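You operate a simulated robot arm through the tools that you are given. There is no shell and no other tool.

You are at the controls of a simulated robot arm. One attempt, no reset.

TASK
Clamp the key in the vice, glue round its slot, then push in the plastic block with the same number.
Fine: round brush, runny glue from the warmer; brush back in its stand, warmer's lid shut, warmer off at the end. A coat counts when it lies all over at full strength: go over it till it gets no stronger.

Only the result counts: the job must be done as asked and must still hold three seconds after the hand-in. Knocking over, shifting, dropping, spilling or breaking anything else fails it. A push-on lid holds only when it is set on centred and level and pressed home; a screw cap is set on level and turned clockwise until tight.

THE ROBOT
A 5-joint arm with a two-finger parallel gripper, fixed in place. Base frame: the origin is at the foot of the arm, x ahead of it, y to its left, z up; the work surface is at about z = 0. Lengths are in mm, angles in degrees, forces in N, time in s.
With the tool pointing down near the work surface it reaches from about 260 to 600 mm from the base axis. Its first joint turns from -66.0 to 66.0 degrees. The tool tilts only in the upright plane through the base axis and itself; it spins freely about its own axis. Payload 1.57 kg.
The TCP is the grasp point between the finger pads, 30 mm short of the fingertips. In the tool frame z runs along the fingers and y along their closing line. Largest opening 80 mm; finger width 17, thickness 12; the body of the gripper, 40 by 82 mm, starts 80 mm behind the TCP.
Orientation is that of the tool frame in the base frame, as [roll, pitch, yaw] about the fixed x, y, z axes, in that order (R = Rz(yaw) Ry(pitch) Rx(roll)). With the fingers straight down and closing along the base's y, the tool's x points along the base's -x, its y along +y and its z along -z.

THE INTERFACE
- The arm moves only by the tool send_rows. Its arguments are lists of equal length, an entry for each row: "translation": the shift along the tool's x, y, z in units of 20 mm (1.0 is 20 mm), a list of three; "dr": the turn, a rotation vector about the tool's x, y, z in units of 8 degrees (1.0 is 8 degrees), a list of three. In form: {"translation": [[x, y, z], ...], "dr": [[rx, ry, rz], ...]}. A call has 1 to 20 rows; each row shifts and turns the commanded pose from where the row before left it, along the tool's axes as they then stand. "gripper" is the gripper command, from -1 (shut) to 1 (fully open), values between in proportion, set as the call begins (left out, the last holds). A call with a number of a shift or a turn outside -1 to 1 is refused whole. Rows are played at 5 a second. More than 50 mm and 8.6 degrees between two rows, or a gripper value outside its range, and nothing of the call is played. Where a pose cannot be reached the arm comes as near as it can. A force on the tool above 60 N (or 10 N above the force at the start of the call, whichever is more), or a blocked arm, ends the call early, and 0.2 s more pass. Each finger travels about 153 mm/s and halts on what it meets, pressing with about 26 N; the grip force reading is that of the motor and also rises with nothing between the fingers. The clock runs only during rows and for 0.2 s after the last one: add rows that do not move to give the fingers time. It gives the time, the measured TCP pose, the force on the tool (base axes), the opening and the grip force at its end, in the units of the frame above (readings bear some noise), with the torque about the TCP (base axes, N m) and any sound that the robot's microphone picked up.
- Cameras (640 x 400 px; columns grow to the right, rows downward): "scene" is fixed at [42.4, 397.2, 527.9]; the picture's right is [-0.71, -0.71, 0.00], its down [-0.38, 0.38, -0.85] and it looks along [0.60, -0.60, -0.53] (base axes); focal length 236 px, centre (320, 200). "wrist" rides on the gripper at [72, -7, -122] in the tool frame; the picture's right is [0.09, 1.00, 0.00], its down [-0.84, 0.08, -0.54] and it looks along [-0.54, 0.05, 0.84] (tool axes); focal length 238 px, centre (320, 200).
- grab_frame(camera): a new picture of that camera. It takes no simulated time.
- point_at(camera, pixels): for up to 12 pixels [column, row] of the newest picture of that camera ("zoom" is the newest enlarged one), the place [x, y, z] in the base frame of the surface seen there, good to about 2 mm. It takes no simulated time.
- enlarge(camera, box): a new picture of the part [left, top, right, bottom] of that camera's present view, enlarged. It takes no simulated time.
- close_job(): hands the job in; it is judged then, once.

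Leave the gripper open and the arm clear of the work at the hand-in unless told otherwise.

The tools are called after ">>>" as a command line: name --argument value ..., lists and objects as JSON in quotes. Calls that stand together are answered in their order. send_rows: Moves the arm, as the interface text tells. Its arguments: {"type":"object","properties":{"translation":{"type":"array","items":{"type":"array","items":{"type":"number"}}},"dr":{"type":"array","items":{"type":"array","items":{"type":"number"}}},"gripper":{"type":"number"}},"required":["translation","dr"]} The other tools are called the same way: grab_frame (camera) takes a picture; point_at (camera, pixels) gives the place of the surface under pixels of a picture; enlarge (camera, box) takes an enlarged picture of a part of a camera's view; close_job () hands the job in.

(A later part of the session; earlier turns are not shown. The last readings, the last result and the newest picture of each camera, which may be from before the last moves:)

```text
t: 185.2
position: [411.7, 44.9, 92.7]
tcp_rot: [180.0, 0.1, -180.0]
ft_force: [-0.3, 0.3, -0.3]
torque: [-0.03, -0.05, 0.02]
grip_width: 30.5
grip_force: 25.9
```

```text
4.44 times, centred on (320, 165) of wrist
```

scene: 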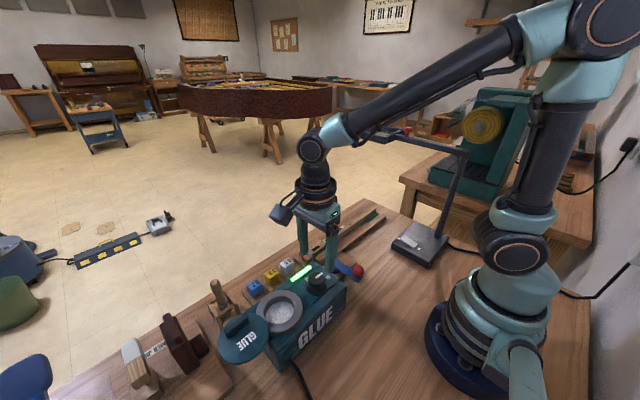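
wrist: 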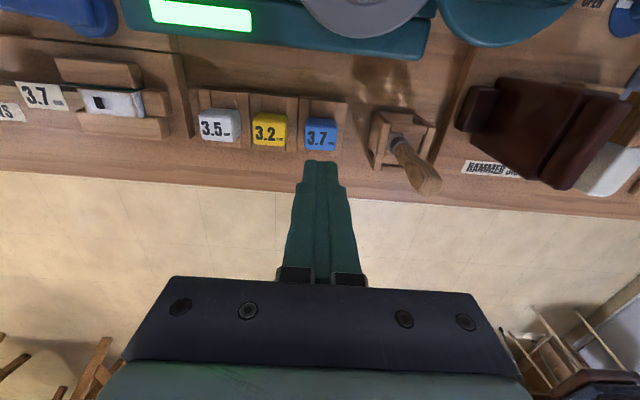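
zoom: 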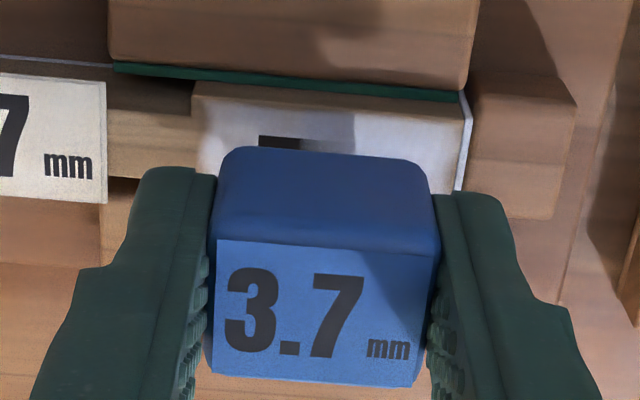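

Average TCP is (412.1,44.55,92.2); I want x≈411.2. I shift −0.9 mm in x and look closely at the plug over the slot.

>>> send_rows --translation '[[0.045, 0.01, 0.1], [0, 0, 0]]' --dr '[[0, 0, 0], [0, 0, 0]]'

>>> enlarge --camera "scene" --box '[315, 235, 345, 260]'

>>> point_at --camera "zoom" --pixels '[[230, 210], [300, 190], [330, 200], [250, 240], [200, 250], [270, 200], [240, 225], [300, 225], [150, 260], [350, 260]]'

```text
t: 185.8
position: [410.3, 44.7, 89.3]
tcp_rot: [-179.9, -0.1, 180.0]
ft_force: [0.2, 0.0, -0.6]
torque: [0.06, 0.01, 0.01]
grip_width: 30.7
grip_force: 26.0
```

```text
16.00 times, centred on (330, 248) of scene
```

zoom: 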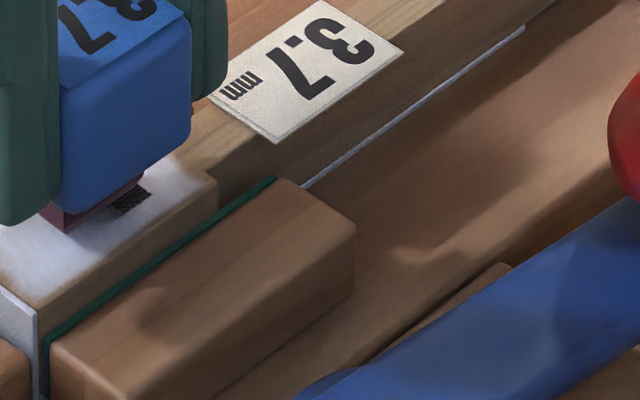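

```text
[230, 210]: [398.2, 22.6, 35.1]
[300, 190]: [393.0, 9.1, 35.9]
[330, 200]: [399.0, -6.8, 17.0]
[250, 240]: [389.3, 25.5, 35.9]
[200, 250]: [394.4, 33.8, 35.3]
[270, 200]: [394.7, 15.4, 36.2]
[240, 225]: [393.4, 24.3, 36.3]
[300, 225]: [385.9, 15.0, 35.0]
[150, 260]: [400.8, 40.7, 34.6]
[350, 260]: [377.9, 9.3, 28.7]
```

I re-centre the zoom on the plug near scene (320,248).

>>> enlarge --camera "scene" --box '[305, 238, 335, 258]'

>>> point_at --camera "zoom" --pixels '[[290, 215], [235, 240], [340, 190], [330, 215], [360, 205], [290, 180], [300, 235], [200, 260], [210, 230], [370, 185]]'

```text
16.00 times, centred on (320, 248) of scene
```

zoom: 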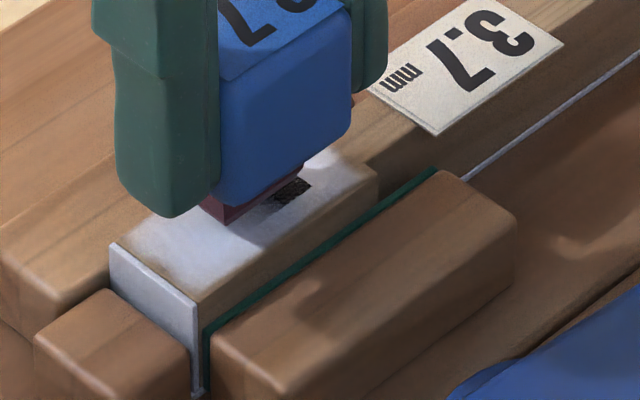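

```text
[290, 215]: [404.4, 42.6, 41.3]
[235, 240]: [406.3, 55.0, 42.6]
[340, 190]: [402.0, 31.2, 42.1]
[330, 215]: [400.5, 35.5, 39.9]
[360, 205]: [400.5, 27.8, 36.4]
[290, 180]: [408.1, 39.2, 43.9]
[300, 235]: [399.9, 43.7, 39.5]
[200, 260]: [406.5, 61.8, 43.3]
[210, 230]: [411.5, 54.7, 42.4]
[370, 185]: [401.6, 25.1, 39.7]
```

I point at the plug itself: its lower edge from (226,221) to (302,174).

>>> point_at --camera "zoom" --pixels '[[232, 214], [250, 204], [270, 193], [290, 180], [300, 173], [215, 210], [207, 208], [225, 205], [285, 190], [305, 185], [275, 200], [295, 196]]'

```text
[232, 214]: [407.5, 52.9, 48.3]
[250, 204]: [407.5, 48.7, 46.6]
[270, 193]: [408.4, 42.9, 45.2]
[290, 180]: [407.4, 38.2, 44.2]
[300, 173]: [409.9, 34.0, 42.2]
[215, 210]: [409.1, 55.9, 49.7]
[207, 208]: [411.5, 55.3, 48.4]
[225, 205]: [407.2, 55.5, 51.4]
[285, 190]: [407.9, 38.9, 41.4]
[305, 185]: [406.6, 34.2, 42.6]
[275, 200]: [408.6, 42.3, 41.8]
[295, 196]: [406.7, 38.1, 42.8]
```

The plug (x≥407.5, y 33.5–56) sits right over the slot (407–417, 32.5–57). I lower in 1 mm steps, watching the force.

>>> send_rows --translation '[[0, 0, 0.05], [0, 0, 0.05], [0, 0, 0.05], [0, 0, 0.05], [0, 0, 0]]' --dr '[[0, 0, 0], [0, 0, 0], [0, 0, 0], [0, 0, 0], [0, 0, 0]]'

>>> enlarge --camera "scene" --box '[305, 238, 335, 258]'

```text
t: 187.0
position: [410.3, 44.4, 87.7]
tcp_rot: [179.9, 0.0, -179.9]
ft_force: [-0.8, 0.7, 0.0]
torque: [0.02, -0.01, 0.03]
grip_width: 30.7
grip_force: 25.7
```

```text
16.00 times, centred on (320, 248) of scene
```

zoom: 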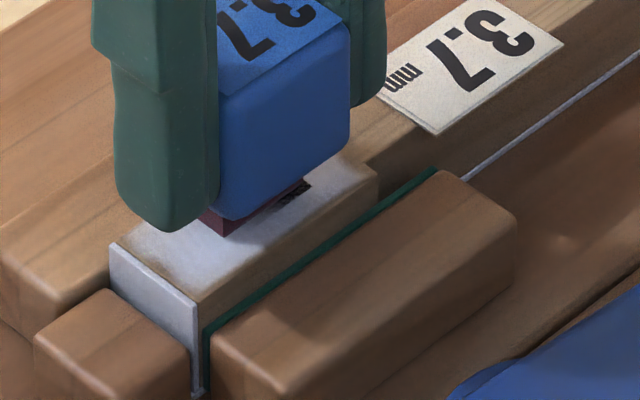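

Free so far. I go on 4 mm.

>>> send_rows --translation '[[0, 0, 0.05], [0, 0, 0.05], [0, 0, 0.05], [0, 0, 0.05], [0, 0, 0]]' --dr '[[0, 0, 0], [0, 0, 0], [0, 0, 0], [0, 0, 0], [0, 0, 0]]'

>>> enlarge --camera "scene" --box '[305, 238, 335, 258]'

```text
t: 188.2
position: [409.4, 44.4, 82.9]
tcp_rot: [180.0, 0.0, -180.0]
ft_force: [0.9, -0.5, -0.2]
torque: [0.02, -0.02, 0.01]
grip_width: 30.6
grip_force: 25.9
```

```text
16.00 times, centred on (320, 248) of scene
```

zoom: 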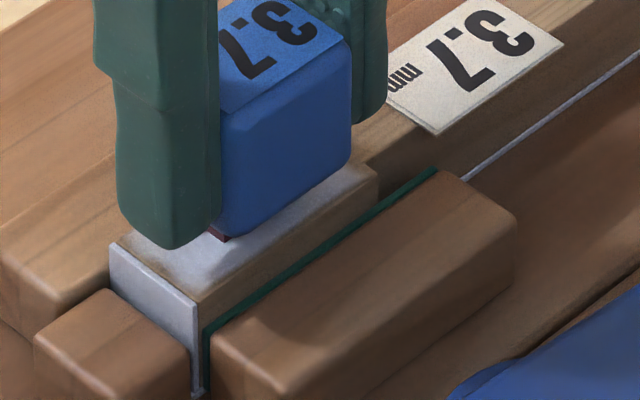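

No resistance, so the plug is entering. I continue downwards.

>>> send_rows --translation '[[0, 0, 0.05], [0, 0, 0.05], [0, 0, 0.05], [0, 0, 0.05], [0, 0, 0]]' --dr '[[0, 0, 0], [0, 0, 0], [0, 0, 0], [0, 0, 0], [0, 0, 0]]'

>>> enlarge --camera "scene" --box '[305, 238, 335, 258]'

>>> enlarge --camera "wrist" --box '[270, 130, 370, 210]'

```text
t: 189.4
position: [410.6, 46.3, 78.5]
tcp_rot: [179.9, 0.1, -180.0]
ft_force: [1.9, -1.0, 3.3]
torque: [-0.06, -0.08, 0.02]
grip_width: 30.8
grip_force: 25.3
```

```text
16.00 times, centred on (320, 248) of scene
```

zoom: 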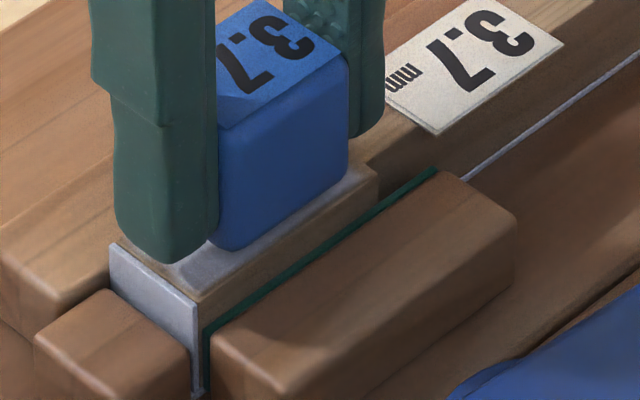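

```text
5.00 times, centred on (320, 170) of wrist
```

zoom: 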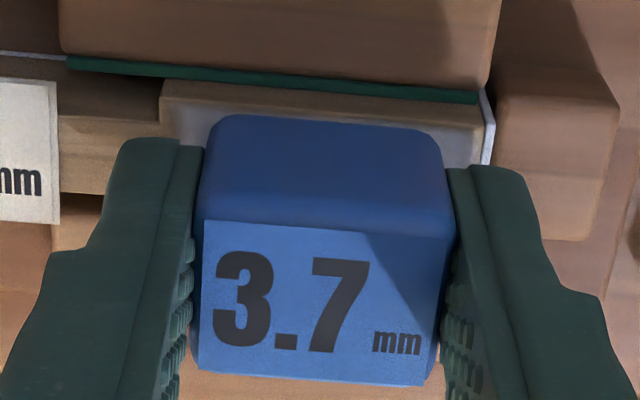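

A slight force of 3 N at z≈78.5; shoulder is still about 4 mm above the key. I push on 1 mm at a time.

>>> send_rows --translation '[[0, 0, 0.05], [0, 0, 0.05], [0, 0, 0]]' --dr '[[0, 0, 0], [0, 0, 0], [0, 0, 0]]'

>>> enlarge --camera "scene" --box '[305, 238, 335, 258]'

```text
t: 190.2
position: [409.3, 45.4, 77.6]
tcp_rot: [180.0, 0.1, -180.0]
ft_force: [1.6, -0.4, 3.7]
torque: [0.04, -0.07, -0.02]
grip_width: 30.8
grip_force: 26.2
```

```text
16.00 times, centred on (320, 248) of scene
```

zoom: 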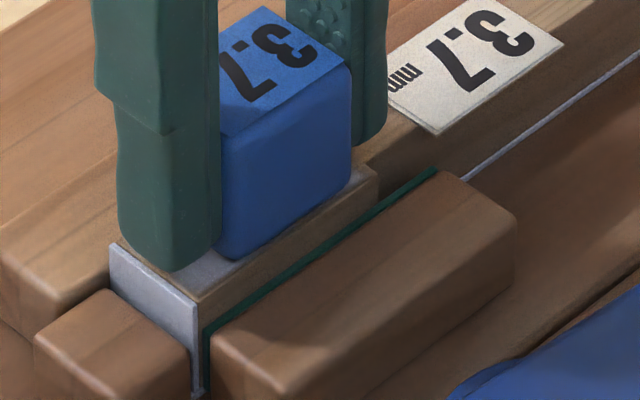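

It keeps going in. Next 2 mm.

>>> send_rows --translation '[[0, 0, 0.05], [0, 0, 0.05], [0, 0, 0]]' --dr '[[0, 0, 0], [0, 0, 0], [0, 0, 0]]'

>>> enlarge --camera "scene" --box '[305, 238, 335, 258]'

```text
t: 191.0
position: [408.9, 45.4, 75.9]
tcp_rot: [180.0, 0.0, 180.0]
ft_force: [0.8, 1.8, 4.5]
torque: [0.02, -0.03, 0.0]
grip_width: 30.7
grip_force: 26.0
```

```text
16.00 times, centred on (320, 248) of scene
```

zoom: 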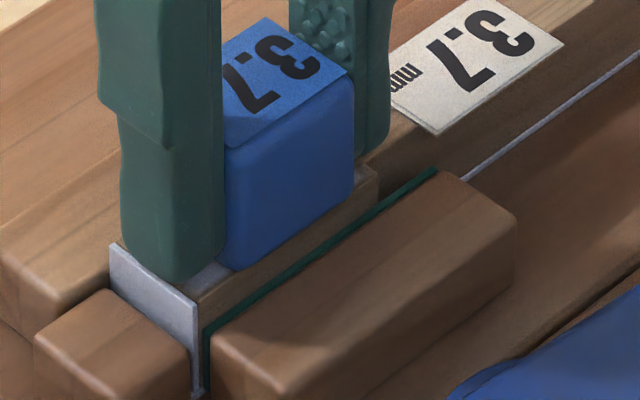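

Nearly seated. I press on in small steps.

>>> send_rows --translation '[[0, 0, 0.05], [0, 0, 0.05], [0, 0, 0]]' --dr '[[0, 0, 0], [0, 0, 0], [0, 0, 0]]'

>>> enlarge --camera "scene" --box '[305, 238, 335, 258]'

```text
t: 191.8
position: [410.4, 45.4, 73.6]
tcp_rot: [-180.0, 0.0, 179.9]
ft_force: [-3.6, 0.1, 17.3]
torque: [-0.04, 0.13, 0.0]
grip_width: 30.8
grip_force: 26.3
```

```text
16.00 times, centred on (320, 248) of scene
```

zoom: 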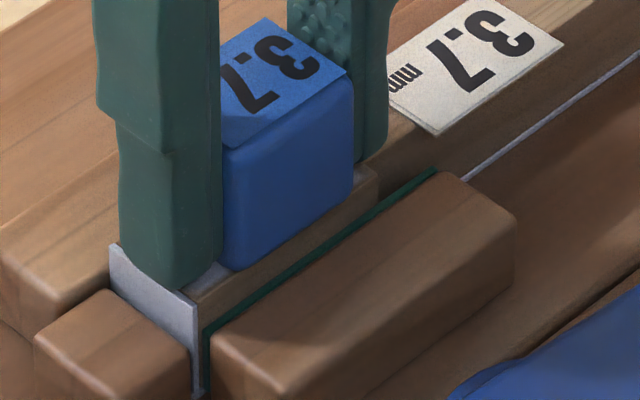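

17 N now and the block no longer moves: it seems seated. I check the block's height on the key with measured points.

>>> point_at --camera "zoom" --pixels '[[290, 225], [290, 232], [290, 238], [290, 244], [250, 262], [240, 268], [330, 205], [290, 120], [280, 60], [330, 90], [210, 278], [300, 250]]'

>>> enlarge --camera "wrist" --box '[280, 140, 360, 210]'

>>> point_at --camera "zoom" --pixels '[[300, 80], [300, 90], [300, 60], [300, 120], [300, 230], [300, 300], [230, 250], [400, 250], [300, 180], [100, 60], [470, 70], [300, 370]]'

```text
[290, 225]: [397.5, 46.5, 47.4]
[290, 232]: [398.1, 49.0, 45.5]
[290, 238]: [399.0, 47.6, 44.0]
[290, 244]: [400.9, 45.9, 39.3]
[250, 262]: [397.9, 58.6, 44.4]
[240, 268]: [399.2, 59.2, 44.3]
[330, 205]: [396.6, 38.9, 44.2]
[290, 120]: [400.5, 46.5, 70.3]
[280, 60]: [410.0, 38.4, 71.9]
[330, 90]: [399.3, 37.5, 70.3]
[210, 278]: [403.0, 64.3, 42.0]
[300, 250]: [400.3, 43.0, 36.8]
```

```text
5.71 times, centred on (320, 175) of wrist
```

zoom: 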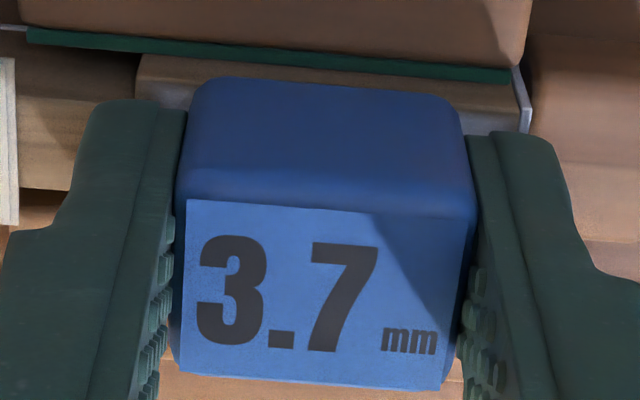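

```text
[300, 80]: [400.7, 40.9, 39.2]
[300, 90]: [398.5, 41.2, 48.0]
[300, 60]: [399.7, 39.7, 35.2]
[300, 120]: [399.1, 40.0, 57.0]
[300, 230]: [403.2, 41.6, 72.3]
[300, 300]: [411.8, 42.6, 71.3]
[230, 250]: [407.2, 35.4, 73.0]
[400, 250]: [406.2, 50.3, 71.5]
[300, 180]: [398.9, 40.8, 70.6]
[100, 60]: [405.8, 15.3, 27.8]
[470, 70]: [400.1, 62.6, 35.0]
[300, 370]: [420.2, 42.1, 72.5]
```

Block top is at z≈72, its bottom edge at the key's top (42): it's seated, with the rear face at x≈398.7, so centred at 412. I ease the downward command by 1 mm, then open the fingers a little.

>>> send_rows --translation '[[0, 0, -0.04], [0, 0, 0]]' --dr '[[0, 0, 0], [0, 0, 0]]'

>>> send_rows --translation '[[0, 0, 0], [0, 0, 0]]' --dr '[[0, 0, 0], [0, 0, 0]]' --gripper 0.0

>>> enlarge --camera "scene" --box '[305, 238, 335, 258]'

```text
t: 192.4
position: [409.6, 44.6, 72.6]
tcp_rot: [-179.9, 0.0, -179.9]
ft_force: [3.0, 0.0, -1.4]
torque: [0.01, -0.12, 0.0]
grip_width: 30.8
grip_force: 25.9
```

```text
t: 193.0
position: [409.5, 43.9, 74.1]
tcp_rot: [179.9, 0.0, -180.0]
ft_force: [0.0, 1.2, -0.3]
torque: [0.02, 0.0, 0.0]
grip_width: 39.8
grip_force: 0.0
```

```text
16.00 times, centred on (320, 248) of scene
```

zoom: 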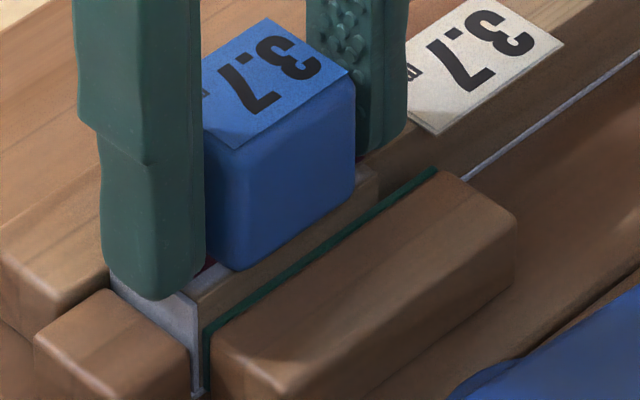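

I notice a hint of red below the block's +y edge at (210,267), so I raise the fingers clear and look.

>>> send_rows --translation '[[0, 0, -0.4], [0, 0, -0.8], [0, 0, -1], [0, 0, -0.8], [0, 0, 0]]' --dr '[[0, 0, 0], [0, 0, 0], [0, 0, 0], [0, 0, 0], [0, 0, 0]]'

>>> enlarge --camera "scene" --box '[305, 234, 335, 258]'

>>> enlarge --camera "wrist" --box '[270, 100, 370, 190]'

```text
t: 194.2
position: [409.7, 43.9, 133.1]
tcp_rot: [180.0, 0.1, -180.0]
ft_force: [-0.2, -0.6, -0.1]
torque: [-0.01, 0.01, 0.02]
grip_width: 39.9
grip_force: 0.2
```

```text
16.00 times, centred on (320, 246) of scene
```

zoom: 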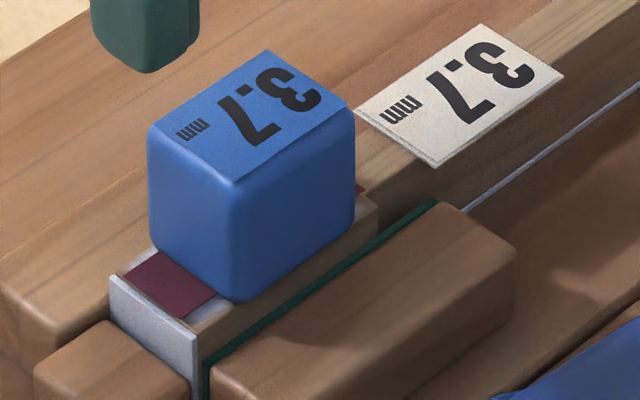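

```text
4.44 times, centred on (320, 145) of wrist
```

zoom: 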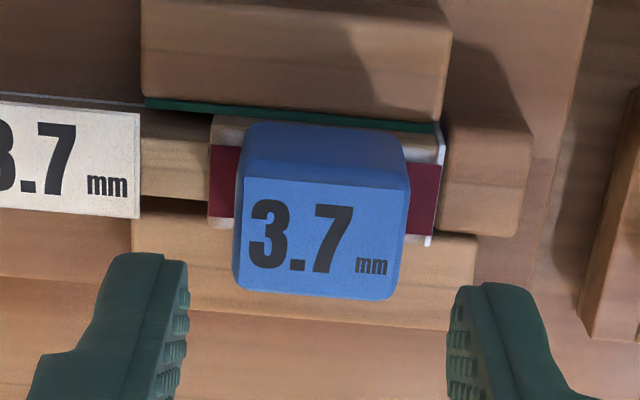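

The block stands in the slot and a red felt strip now shows on the key at both sides of it. I measure whether the block is level and fully down.

>>> point_at --camera "zoom" --pixels '[[255, 190], [390, 200], [385, 285], [250, 280], [320, 235], [320, 150], [225, 180], [425, 200], [320, 130], [240, 140], [400, 150], [180, 190]]'

>>> enlarge --camera "scene" --box '[305, 234, 335, 258]'

>>> point_at --camera "zoom" --pixels '[[230, 290], [245, 295], [300, 265], [350, 235], [155, 240], [190, 265], [170, 280], [230, 200], [180, 130], [260, 70], [330, 110], [240, 160]]'

```text
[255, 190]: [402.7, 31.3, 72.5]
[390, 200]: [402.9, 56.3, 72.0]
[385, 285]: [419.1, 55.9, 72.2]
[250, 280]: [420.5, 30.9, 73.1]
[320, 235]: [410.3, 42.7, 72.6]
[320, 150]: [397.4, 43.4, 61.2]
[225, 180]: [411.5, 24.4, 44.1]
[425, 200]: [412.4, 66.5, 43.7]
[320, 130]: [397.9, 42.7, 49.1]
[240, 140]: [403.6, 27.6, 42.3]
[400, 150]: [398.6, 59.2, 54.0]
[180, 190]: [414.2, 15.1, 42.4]
```

```text
16.00 times, centred on (320, 246) of scene
```

zoom: 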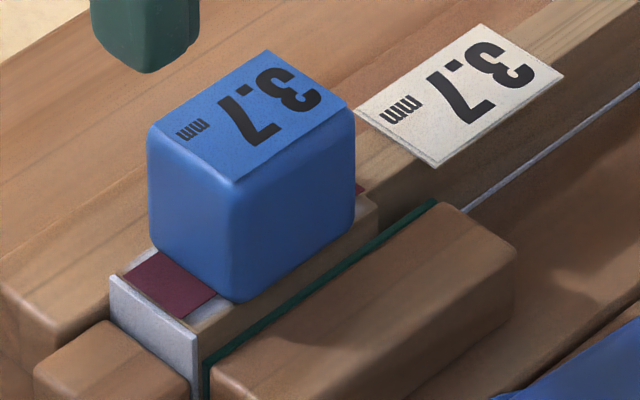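

```text
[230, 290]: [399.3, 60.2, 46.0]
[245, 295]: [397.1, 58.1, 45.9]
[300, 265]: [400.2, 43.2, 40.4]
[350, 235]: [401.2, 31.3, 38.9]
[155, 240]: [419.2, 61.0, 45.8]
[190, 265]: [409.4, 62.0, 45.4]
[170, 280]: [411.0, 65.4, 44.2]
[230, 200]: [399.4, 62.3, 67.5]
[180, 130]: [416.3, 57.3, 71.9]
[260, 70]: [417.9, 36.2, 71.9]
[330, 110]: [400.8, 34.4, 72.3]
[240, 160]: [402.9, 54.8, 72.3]
```

The block is level, top at z≈72.3. To be sure it is home, I close the fingers and press on its top middle carefully.

>>> send_rows --translation '[[-0.115, 0.03, 0], [0, 0, 0], [0, 0, 0], [0, 0, 0.5], [0, 0, 0.5], [0, 0, 0.35], [0, 0, 0]]' --dr '[[0, 0, 0], [0, 0, 0], [0, 0, 0], [0, 0, 0], [0, 0, 0], [0, 0, 0], [0, 0, 0]]' --gripper -1

>>> send_rows --translation '[[0, 0, 0.05], [0, 0, 0]]' --dr '[[0, 0, 0], [0, 0, 0]]'

>>> send_rows --translation '[[0, 0, 0.05], [0, 0, 0]]' --dr '[[0, 0, 0], [0, 0, 0]]'

>>> enlarge --camera "scene" --box '[295, 220, 345, 260]'

```text
t: 195.8
position: [412.4, 45.5, 106.7]
tcp_rot: [179.9, 0.0, -180.0]
ft_force: [0.0, -0.8, 0.5]
torque: [-0.02, -0.02, 0.01]
grip_width: 0.2
grip_force: 21.4
```

```text
t: 196.4
position: [411.5, 46.0, 105.6]
tcp_rot: [180.0, -0.1, -179.9]
ft_force: [0.3, 0.5, 0.1]
torque: [0.0, 0.01, -0.02]
grip_width: 0.1
grip_force: 21.3
```

```text
t: 197.0
position: [412.8, 47.0, 104.9]
tcp_rot: [180.0, 0.0, -180.0]
ft_force: [-0.2, 0.1, 0.4]
torque: [0.0, 0.01, -0.04]
grip_width: 0.0
grip_force: 21.0
```

```text
10.00 times, centred on (320, 240) of scene
```

zoom: 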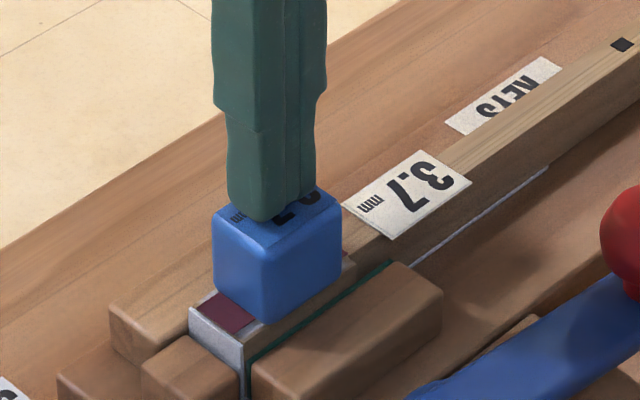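

Fingers are just above its top. I press down in 1 mm steps.

>>> send_rows --translation '[[0, -0.04, 0.05], [0, 0, 0.05], [0, 0, 0]]' --dr '[[0, 0, 0], [0, 0, 0], [0, 0, 0]]'

>>> send_rows --translation '[[0, 0, 0.05], [0, 0, 0]]' --dr '[[0, 0, 0], [0, 0, 0]]'

```text
t: 197.8
position: [412.3, 44.7, 102.7]
tcp_rot: [-179.9, 0.0, -180.0]
ft_force: [0.3, 0.3, 0.1]
torque: [0.01, -0.03, 0.01]
grip_width: 0.4
grip_force: 21.1
```

```text
t: 198.4
position: [412.9, 45.8, 101.8]
tcp_rot: [180.0, 0.0, 180.0]
ft_force: [-3.3, -3.1, 10.2]
torque: [-0.11, 0.14, -0.02]
grip_width: 0.2
grip_force: 21.4
```

Contact with 10 N. I press one more millimetre.

>>> send_rows --translation '[[0, 0, 0.05], [0, 0, 0]]' --dr '[[0, 0, 0], [0, 0, 0]]'

>>> send_rows --translation '[[0, 0, 0.04], [0, 0, 0]]' --dr '[[0, 0, 0], [0, 0, 0]]'

```text
t: 199.0
position: [413.8, 45.1, 101.6]
tcp_rot: [180.0, 0.2, 180.0]
ft_force: [-7.9, -2.8, 29.7]
torque: [-0.11, 0.33, 0.02]
grip_width: 0.2
grip_force: 21.0
```

```text
t: 199.6
position: [413.0, 45.3, 102.2]
tcp_rot: [-180.0, 0.2, 180.0]
ft_force: [-7.7, -4.0, 41.9]
torque: [-0.13, 0.4, -0.01]
grip_width: 0.1
grip_force: 21.2
```

42 N and it does not move further: it's home. I rise and head for the warmer's lid, looking down on it from TCP (380,330,200).

>>> send_rows --translation '[[0, 0, -0.2], [0, 0, -1], [0, 0, -1], [0, 0, -1], [0, 0, -1], [0, 0, -0.7], [0, 0, 0]]' --dr '[[0, 0, 0], [0, 0, 0], [0, 0, 0], [0, 0, 0], [0, 0, 0], [0, 0, 0], [0, 0, 0]]'

>>> enlarge --camera "scene" --box '[295, 220, 345, 260]'

>>> send_rows --translation '[[0.1, 0.9, 0], [0.1, 0.95, 0], [0.1, 0.95, 0], [0.1, 0.95, 0], [0.1, 0.95, 0], [0.1, 0.95, 0], [0.1, 0.95, 0], [0.1, 0.95, 0], [0.1, 0.95, 0], [0.1, 0.95, 0], [0.1, 0.95, 0], [0.1, 0.95, 0], [0.1, 0.95, 0], [0.1, 0.95, 0], [0.1, 0.95, 0], [0.1, 0.1, 0], [0, 0, 0]]' --dr '[[0, 0, 0], [0, 0, 0], [0, 0, 0], [0, 0, 0], [0, 0, 0], [0, 0, 0], [0, 0, 0], [0, 0, 0], [0, 0, 0], [0, 0, 0], [0, 0, 0], [0, 0, 0], [0, 0, 0], [0, 0, 0], [0, 0, 0], [0, 0, 0], [0, 0, 0]]'

>>> grab_frame --camera "wrist"

>>> enlarge --camera "wrist" --box '[220, 0, 380, 120]'

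```text
t: 201.2
position: [412.3, 45.0, 199.1]
tcp_rot: [-180.0, -0.1, -179.9]
ft_force: [-0.6, 0.6, 0.1]
torque: [-0.03, 0.02, -0.02]
grip_width: 0.2
grip_force: 21.2
```

```text
10.00 times, centred on (320, 240) of scene
```

zoom: 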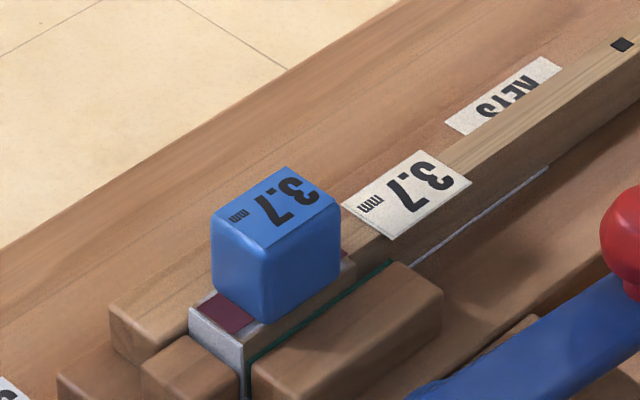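

```text
t: 204.8
position: [380.9, 330.8, 197.7]
tcp_rot: [180.0, 0.0, -180.0]
ft_force: [-0.7, 0.3, 0.6]
torque: [0.02, 0.03, -0.04]
grip_width: 0.1
grip_force: 21.2
```

```text
taken
```

wrist: 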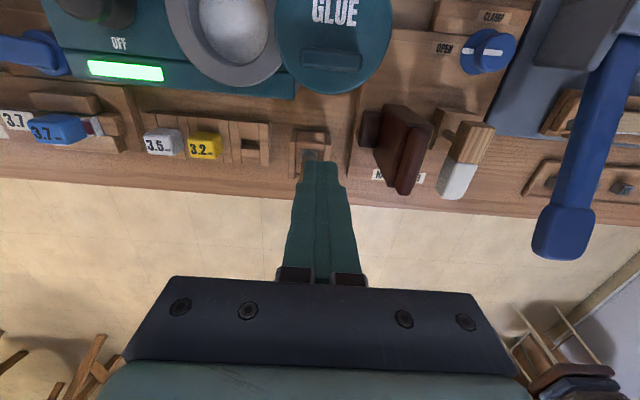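

```text
3.33 times, centred on (300, 60) of wrist
```

zoom: 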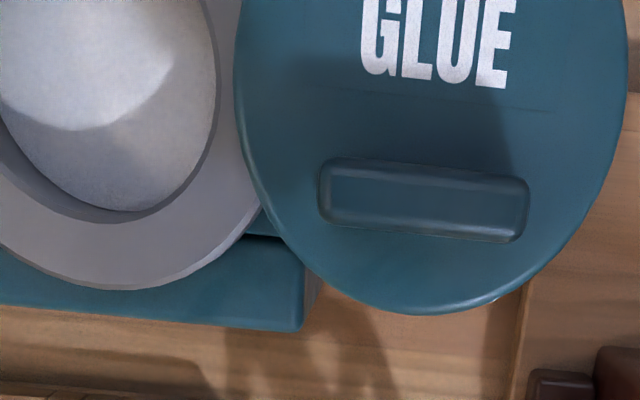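

I see the lid's handle bar clearly. I measure its corners and the lid's near edge.

>>> point_at --camera "zoom" --pixels '[[330, 170], [520, 190], [515, 232], [330, 212], [425, 200], [425, 160], [425, 245], [415, 308], [240, 120], [620, 120], [300, 180], [550, 200]]'

>>> enlarge --camera "wrist" --box '[260, 40, 330, 100]'

>>> enlarge --camera "scene" --box '[210, 290, 290, 370]'

```text
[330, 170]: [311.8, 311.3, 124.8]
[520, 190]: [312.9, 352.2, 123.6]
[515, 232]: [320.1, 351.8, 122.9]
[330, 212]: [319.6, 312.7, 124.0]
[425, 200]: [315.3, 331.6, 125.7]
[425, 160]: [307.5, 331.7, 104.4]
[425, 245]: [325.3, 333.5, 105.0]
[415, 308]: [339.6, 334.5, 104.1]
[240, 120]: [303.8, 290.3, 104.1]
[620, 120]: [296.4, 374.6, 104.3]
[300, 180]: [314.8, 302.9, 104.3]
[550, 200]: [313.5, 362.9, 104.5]
```

```text
6.67 times, centred on (295, 70) of wrist
```

zoom: 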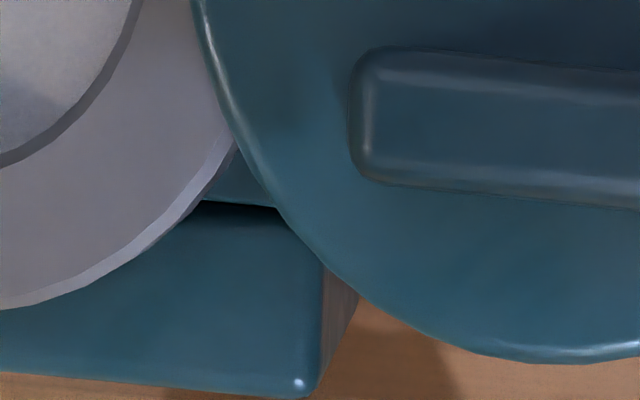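

```text
5.00 times, centred on (250, 330) of scene
```

zoom: 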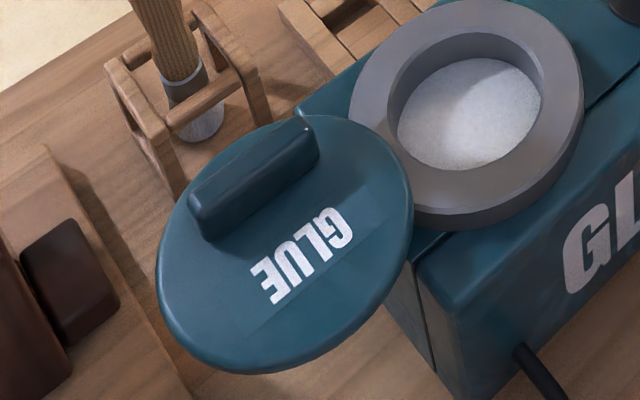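

Handle: x 310–321, y 310–354, top z=125, lid top z=104.4; the lid overlaps the ring's rim, so it likely swivels about a pin near (298,292). I turn the tool to yaw −90 so that the fingers close across the bar, opening 40 mm.

>>> send_rows --translation '[[0, 0, 0], [0, 0, 0], [0, 0, 0], [0, 0, 0], [0, 0, 0], [0, 0, 0], [0, 0, 0], [0, 0, 0], [0, 0, 0], [0, 0, 0], [0, 0, 0], [0, 0, 0], [0, 0, 0]]' --dr '[[0, 0, -1], [0, 0, -1], [0, 0, -1], [0, 0, -1], [0, 0, -1], [0, 0, -1], [0, 0, -1], [0, 0, -1], [0, 0, -1], [0, 0, -1], [0, 0, -1], [0, 0, -0.25], [0, 0, 0]]' --gripper 0.0

>>> send_rows --translation '[[0, 0.65, 0], [0, 0.65, 0], [0, 0.65, 0], [0, 0.65, 0], [0, 0.65, 0], [0, 0, 0]]' --dr '[[0, 0, 0], [0, 0, 0], [0, 0, 0], [0, 0, 0], [0, 0, 0], [0, 0, 0]]'

>>> grab_frame --camera "wrist"

>>> grab_frame --camera "scene"

```text
t: 207.6
position: [380.5, 330.6, 197.6]
tcp_rot: [179.9, 0.0, -89.9]
ft_force: [-0.1, 0.1, 0.3]
torque: [0.02, -0.02, 0.02]
grip_width: 40.1
grip_force: 0.2
```

```text
t: 209.0
position: [314.5, 331.9, 197.7]
tcp_rot: [179.9, 0.0, -90.0]
ft_force: [-0.3, 0.3, -0.3]
torque: [-0.02, -0.04, -0.01]
grip_width: 40.4
grip_force: 0.1
```

```text
taken
```

wrist: 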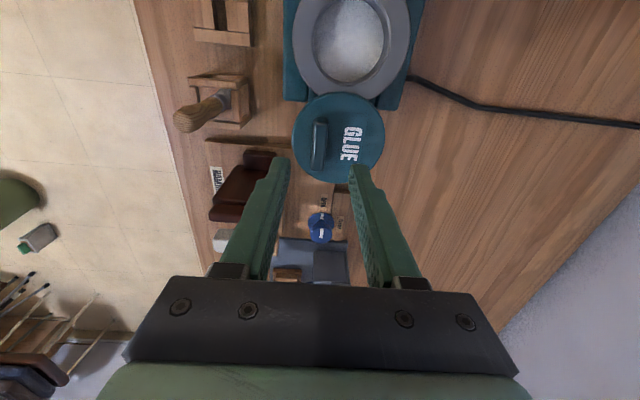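

```text
taken
```

scene: 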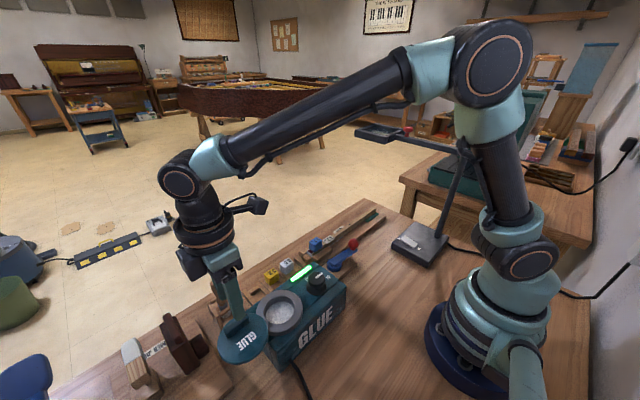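

The bar at (320,145) is between the finger lines. I go down to z≈139 (tips 109, lid 104.4).

>>> send_rows --translation '[[0, -0.05, 0.8], [0, 0, 0.8], [0, 0, 0.8], [0, 0, 0.5], [0, 0, 0]]' --dr '[[0, 0, 0], [0, 0, 0], [0, 0, 0], [0, 0, 0], [0, 0, 0]]'

>>> grab_frame --camera "wrist"

>>> enlarge --camera "scene" --box '[200, 270, 300, 370]'

```text
t: 210.2
position: [317.5, 330.2, 140.9]
tcp_rot: [179.9, 0.0, -89.9]
ft_force: [0.1, 0.2, 0.1]
torque: [0.03, 0.02, -0.03]
grip_width: 39.8
grip_force: 0.0
```

```text
taken
```

wrist: 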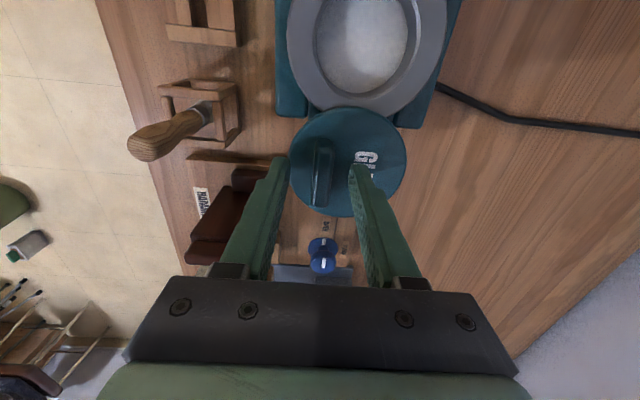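

```text
4.00 times, centred on (250, 320) of scene
```

zoom: 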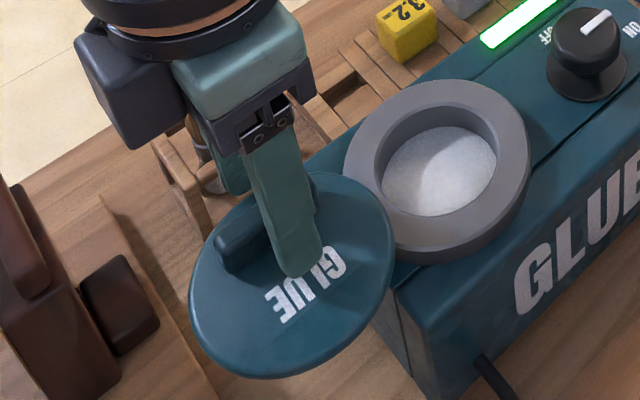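

The bar lies between the fingers. I lower 2 mm more and close.

>>> send_rows --translation '[[0, 0, 0.1], [0, 0, 0], [0, 0, 0], [0, 0, 0]]' --dr '[[0, 0, 0], [0, 0, 0], [0, 0, 0], [0, 0, 0]]' --gripper -1

>>> send_rows --translation '[[0, 0, 0]]' --dr '[[0, 0, 0]]'

```text
t: 211.2
position: [315.4, 330.3, 138.4]
tcp_rot: [179.8, -0.2, -89.8]
ft_force: [-26.3, 0.4, 22.7]
torque: [0.17, 0.6, -0.06]
grip_width: 12.4
grip_force: 29.2
```

```text
t: 211.6
position: [317.6, 330.5, 139.3]
tcp_rot: [179.8, -0.3, -89.8]
ft_force: [-28.1, 0.9, 22.2]
torque: [0.25, 0.56, -0.05]
grip_width: 12.6
grip_force: 30.1
```

Gripped at 12.5 mm; there's −27 N in x and 22 N up. I relax the command by 1.3 mm in −x and 1 mm up.

>>> send_rows --translation '[[0, 0.065, -0.05], [0, 0, 0]]' --dr '[[0, 0, 0], [0, 0, 0]]'

>>> send_rows --translation '[[0, 0, 0]]' --dr '[[0, 0, 0]]'

```text
t: 212.2
position: [316.5, 330.8, 138.3]
tcp_rot: [179.9, -0.2, -90.1]
ft_force: [-9.0, -0.8, 2.2]
torque: [-0.84, -0.08, 0.22]
grip_width: 12.3
grip_force: 29.7
```

```text
t: 212.6
position: [316.3, 329.6, 137.9]
tcp_rot: [179.9, -0.1, -90.0]
ft_force: [-6.7, -1.0, -5.3]
torque: [-0.5, 0.12, 0.0]
grip_width: 12.8
grip_force: 29.2
```

Relaxed. Now a test: I raise the command 1 mm and see how the lid reacts.

>>> send_rows --translation '[[0, 0, -0.05], [0, 0, 0]]' --dr '[[0, 0, 0], [0, 0, 0]]'

>>> enlarge --camera "scene" --box '[200, 270, 300, 370]'

```text
t: 213.2
position: [316.9, 330.6, 138.8]
tcp_rot: [180.0, 0.0, -90.1]
ft_force: [4.7, -0.6, -23.0]
torque: [-0.08, -0.07, 0.0]
grip_width: 12.6
grip_force: 29.4
```

```text
4.00 times, centred on (250, 320) of scene
```

zoom: 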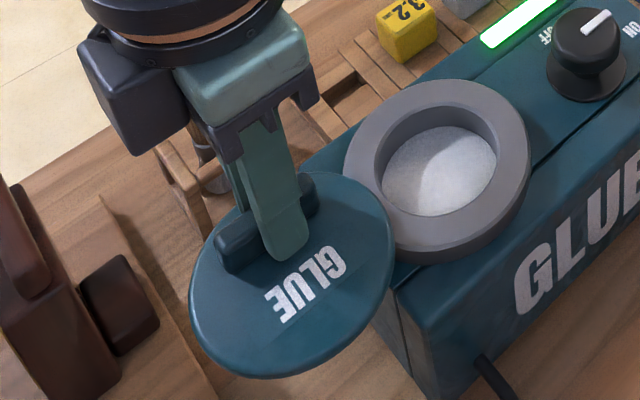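

Lifting meets 23 N at once, so the lid is pivoted, not loose. I undo this and try a first 4° clockwise step about a pin at (298,292.5).

>>> send_rows --translation '[[0, 0, 0.05], [0.069, -0.13, 0], [0, 0, 0]]' --dr '[[0, 0, 0], [0, 0, 0.5], [0, 0, 0]]'

>>> enlarge --camera "scene" --box '[200, 270, 300, 370]'

```text
t: 214.0
position: [317.4, 330.0, 140.3]
tcp_rot: [179.9, -0.1, -93.7]
ft_force: [-25.3, 0.9, -0.3]
torque: [0.63, 0.17, 0.56]
grip_width: 13.3
grip_force: 29.7
```

```text
4.00 times, centred on (250, 320) of scene
```

zoom: 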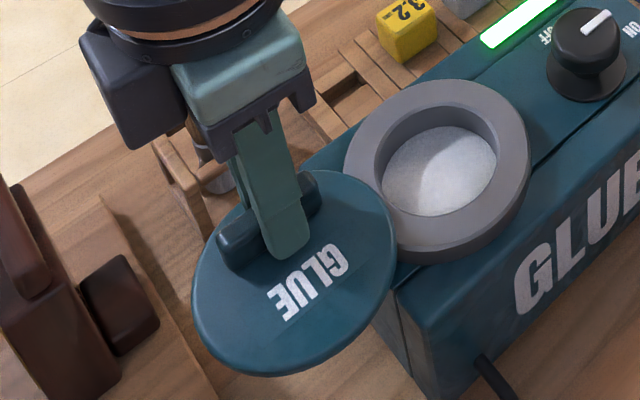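

The lid resists the +x part (−25 N) and the clockwise turn (+0.56 N m), but it seems to have shifted towards the pot. So it may slide straight along −y. I undo the turn and the x shift, keeping the −y shift.

>>> send_rows --translation '[[0, 0.13, 0], [0, 0, 0]]' --dr '[[0, 0, -0.5], [0, 0, 0]]'

>>> send_rows --translation '[[0, 0, 0]]' --dr '[[0, 0, 0]]'

>>> enlarge --camera "scene" --box '[200, 270, 300, 370]'

```text
t: 214.6
position: [315.3, 329.1, 138.9]
tcp_rot: [-179.9, 0.1, -90.0]
ft_force: [-9.8, -0.8, -2.0]
torque: [-0.92, 0.25, -0.02]
grip_width: 12.6
grip_force: 29.6
```

```text
t: 215.0
position: [315.2, 329.7, 138.5]
tcp_rot: [-179.9, 0.1, -90.1]
ft_force: [-6.6, -0.4, -2.3]
torque: [-0.67, 0.21, 0.01]
grip_width: 12.6
grip_force: 29.6
```

```text
4.00 times, centred on (250, 320) of scene
```

zoom: 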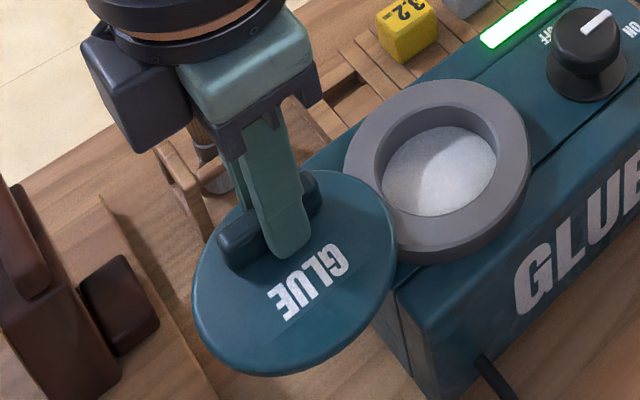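

Forces are small, and the lid stayed shifted towards the pot. I try sliding 5 mm in −y.

>>> send_rows --translation '[[0.1, 0, 0], [0.15, 0, 0], [0, 0, 0]]' --dr '[[0, 0, 0], [0, 0, 0], [0, 0, 0]]'

>>> enlarge --camera "scene" --box '[200, 270, 300, 370]'

```text
t: 215.8
position: [315.5, 324.3, 139.7]
tcp_rot: [180.0, 0.0, -90.0]
ft_force: [-12.9, 0.1, -0.2]
torque: [0.83, 0.25, 0.01]
grip_width: 12.7
grip_force: 29.5
```

```text
4.00 times, centred on (250, 320) of scene
```

zoom: 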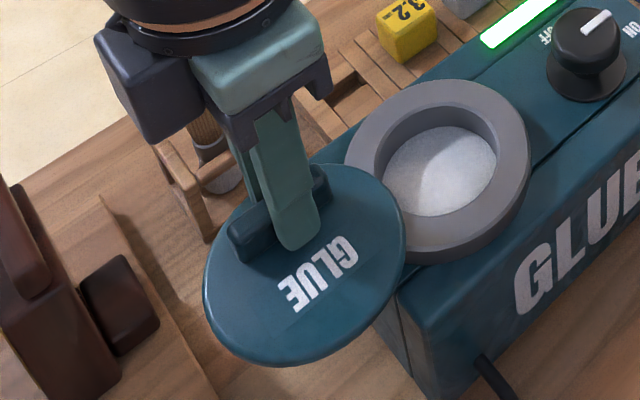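

The lid slides along with the fingers with no resistance in y. I trim 0.6 mm in −x and keep sliding towards the pot.

>>> send_rows --translation '[[0.2, 0.03, 0], [0.4, 0, 0], [0.4, 0, 0], [0.4, 0, 0], [0.4, 0, 0], [0, 0, 0]]' --dr '[[0, 0, 0], [0, 0, 0], [0, 0, 0], [0, 0, 0], [0, 0, 0], [0, 0, 0]]'

>>> enlarge --camera "scene" --box '[200, 270, 300, 370]'

```text
t: 217.2
position: [315.6, 289.7, 139.1]
tcp_rot: [-179.8, 0.2, -89.9]
ft_force: [16.4, 0.6, -7.3]
torque: [0.53, -0.3, 0.02]
grip_width: 12.5
grip_force: 29.6
```

```text
4.00 times, centred on (250, 320) of scene
```

zoom: 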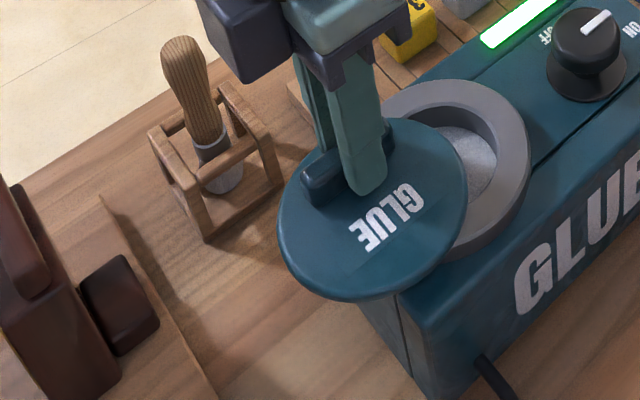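

It slides well. I trim +0.5 mm in x and slide 32 mm more.

>>> send_rows --translation '[[0.2, -0.03, 0], [0.4, 0, 0], [0.4, 0, 0], [0.4, 0, 0], [0.2, 0, 0], [0, 0, 0]]' --dr '[[0, 0, 0], [0, 0, 0], [0, 0, 0], [0, 0, 0], [0, 0, 0], [0, 0, 0]]'

>>> enlarge --camera "scene" --box '[220, 260, 320, 360]'

```text
t: 218.6
position: [315.2, 257.1, 139.6]
tcp_rot: [-179.8, 0.2, -90.0]
ft_force: [27.9, -0.8, -14.3]
torque: [-0.74, -0.48, 0.01]
grip_width: 12.5
grip_force: 29.7
```

```text
4.00 times, centred on (270, 310) of scene
```

zoom: 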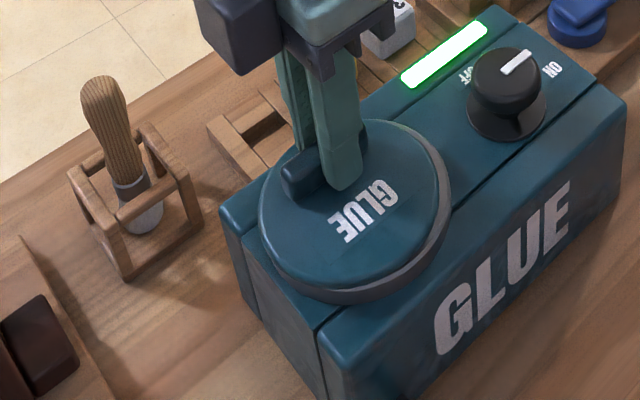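

Nearly shut: a sliver of the ring shows at the −y side (445,190). I trim x and go on in 2 mm steps till the stop.

>>> send_rows --translation '[[0.1, -0.06, 0], [0.1, 0, 0], [0.1, 0, 0], [0, 0, 0]]' --dr '[[0, 0, 0], [0, 0, 0], [0, 0, 0], [0, 0, 0]]'

>>> enlarge --camera "scene" --box '[220, 260, 320, 360]'

```text
t: 219.6
position: [316.1, 252.4, 139.6]
tcp_rot: [-179.9, 0.1, -89.8]
ft_force: [0.9, 20.2, -11.1]
torque: [0.38, 0.24, -0.25]
grip_width: 12.4
grip_force: 29.7
```

```text
4.00 times, centred on (270, 310) of scene
```

zoom: 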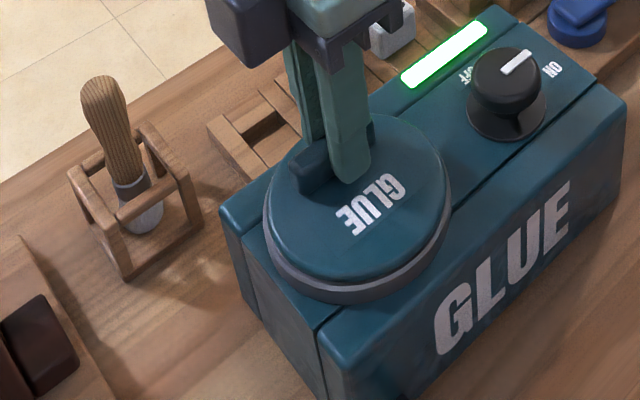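

20 N in y: the lid is at its stop and sits centred on the ring. I open the fingers and rise.

>>> send_rows --translation '[[-0.03, 0, 0], [0, 0, 0]]' --dr '[[0, 0, 0], [0, 0, 0]]'

>>> send_rows --translation '[[0, 0, 0], [0, 0, 0]]' --dr '[[0, 0, 0], [0, 0, 0]]' --gripper 0.0

>>> send_rows --translation '[[0, 0, -0.5], [0, 0, -1], [0, 0, -1], [0, 0, -1], [0, 0, 0]]' --dr '[[0, 0, 0], [0, 0, 0], [0, 0, 0], [0, 0, 0], [0, 0, 0]]'

>>> enlarge --camera "scene" --box '[220, 260, 320, 360]'

>>> grab_frame --camera "wrist"

```text
t: 220.2
position: [315.7, 252.6, 139.1]
tcp_rot: [180.0, 0.0, -89.9]
ft_force: [-4.8, 19.9, -11.5]
torque: [0.55, 0.08, -0.06]
grip_width: 12.6
grip_force: 29.1
```

```text
t: 220.8
position: [316.5, 251.0, 140.0]
tcp_rot: [179.9, -0.1, -90.0]
ft_force: [-0.6, 0.9, 0.5]
torque: [0.02, 0.01, 0.02]
grip_width: 39.9
grip_force: 0.0
```

```text
t: 222.0
position: [316.1, 251.9, 209.2]
tcp_rot: [-180.0, 0.0, -90.0]
ft_force: [-0.5, -0.6, 0.8]
torque: [0.01, 0.03, -0.01]
grip_width: 40.3
grip_force: 0.0
```

```text
4.00 times, centred on (270, 310) of scene
```

zoom: 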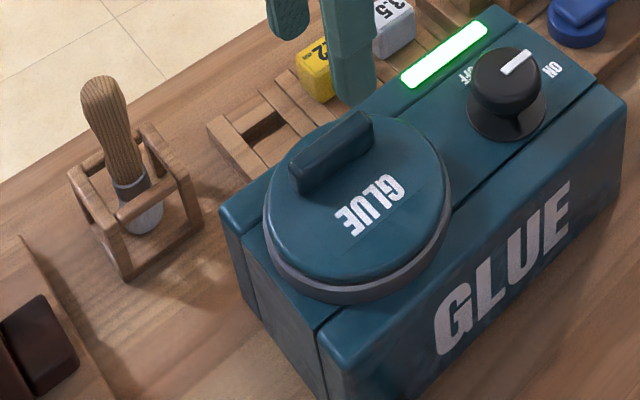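

```text
taken
```

wrist: 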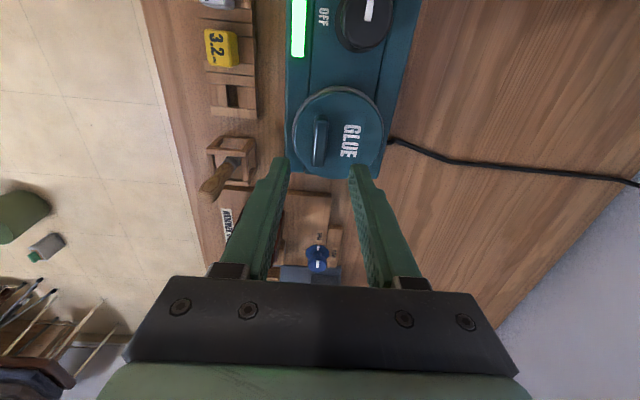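

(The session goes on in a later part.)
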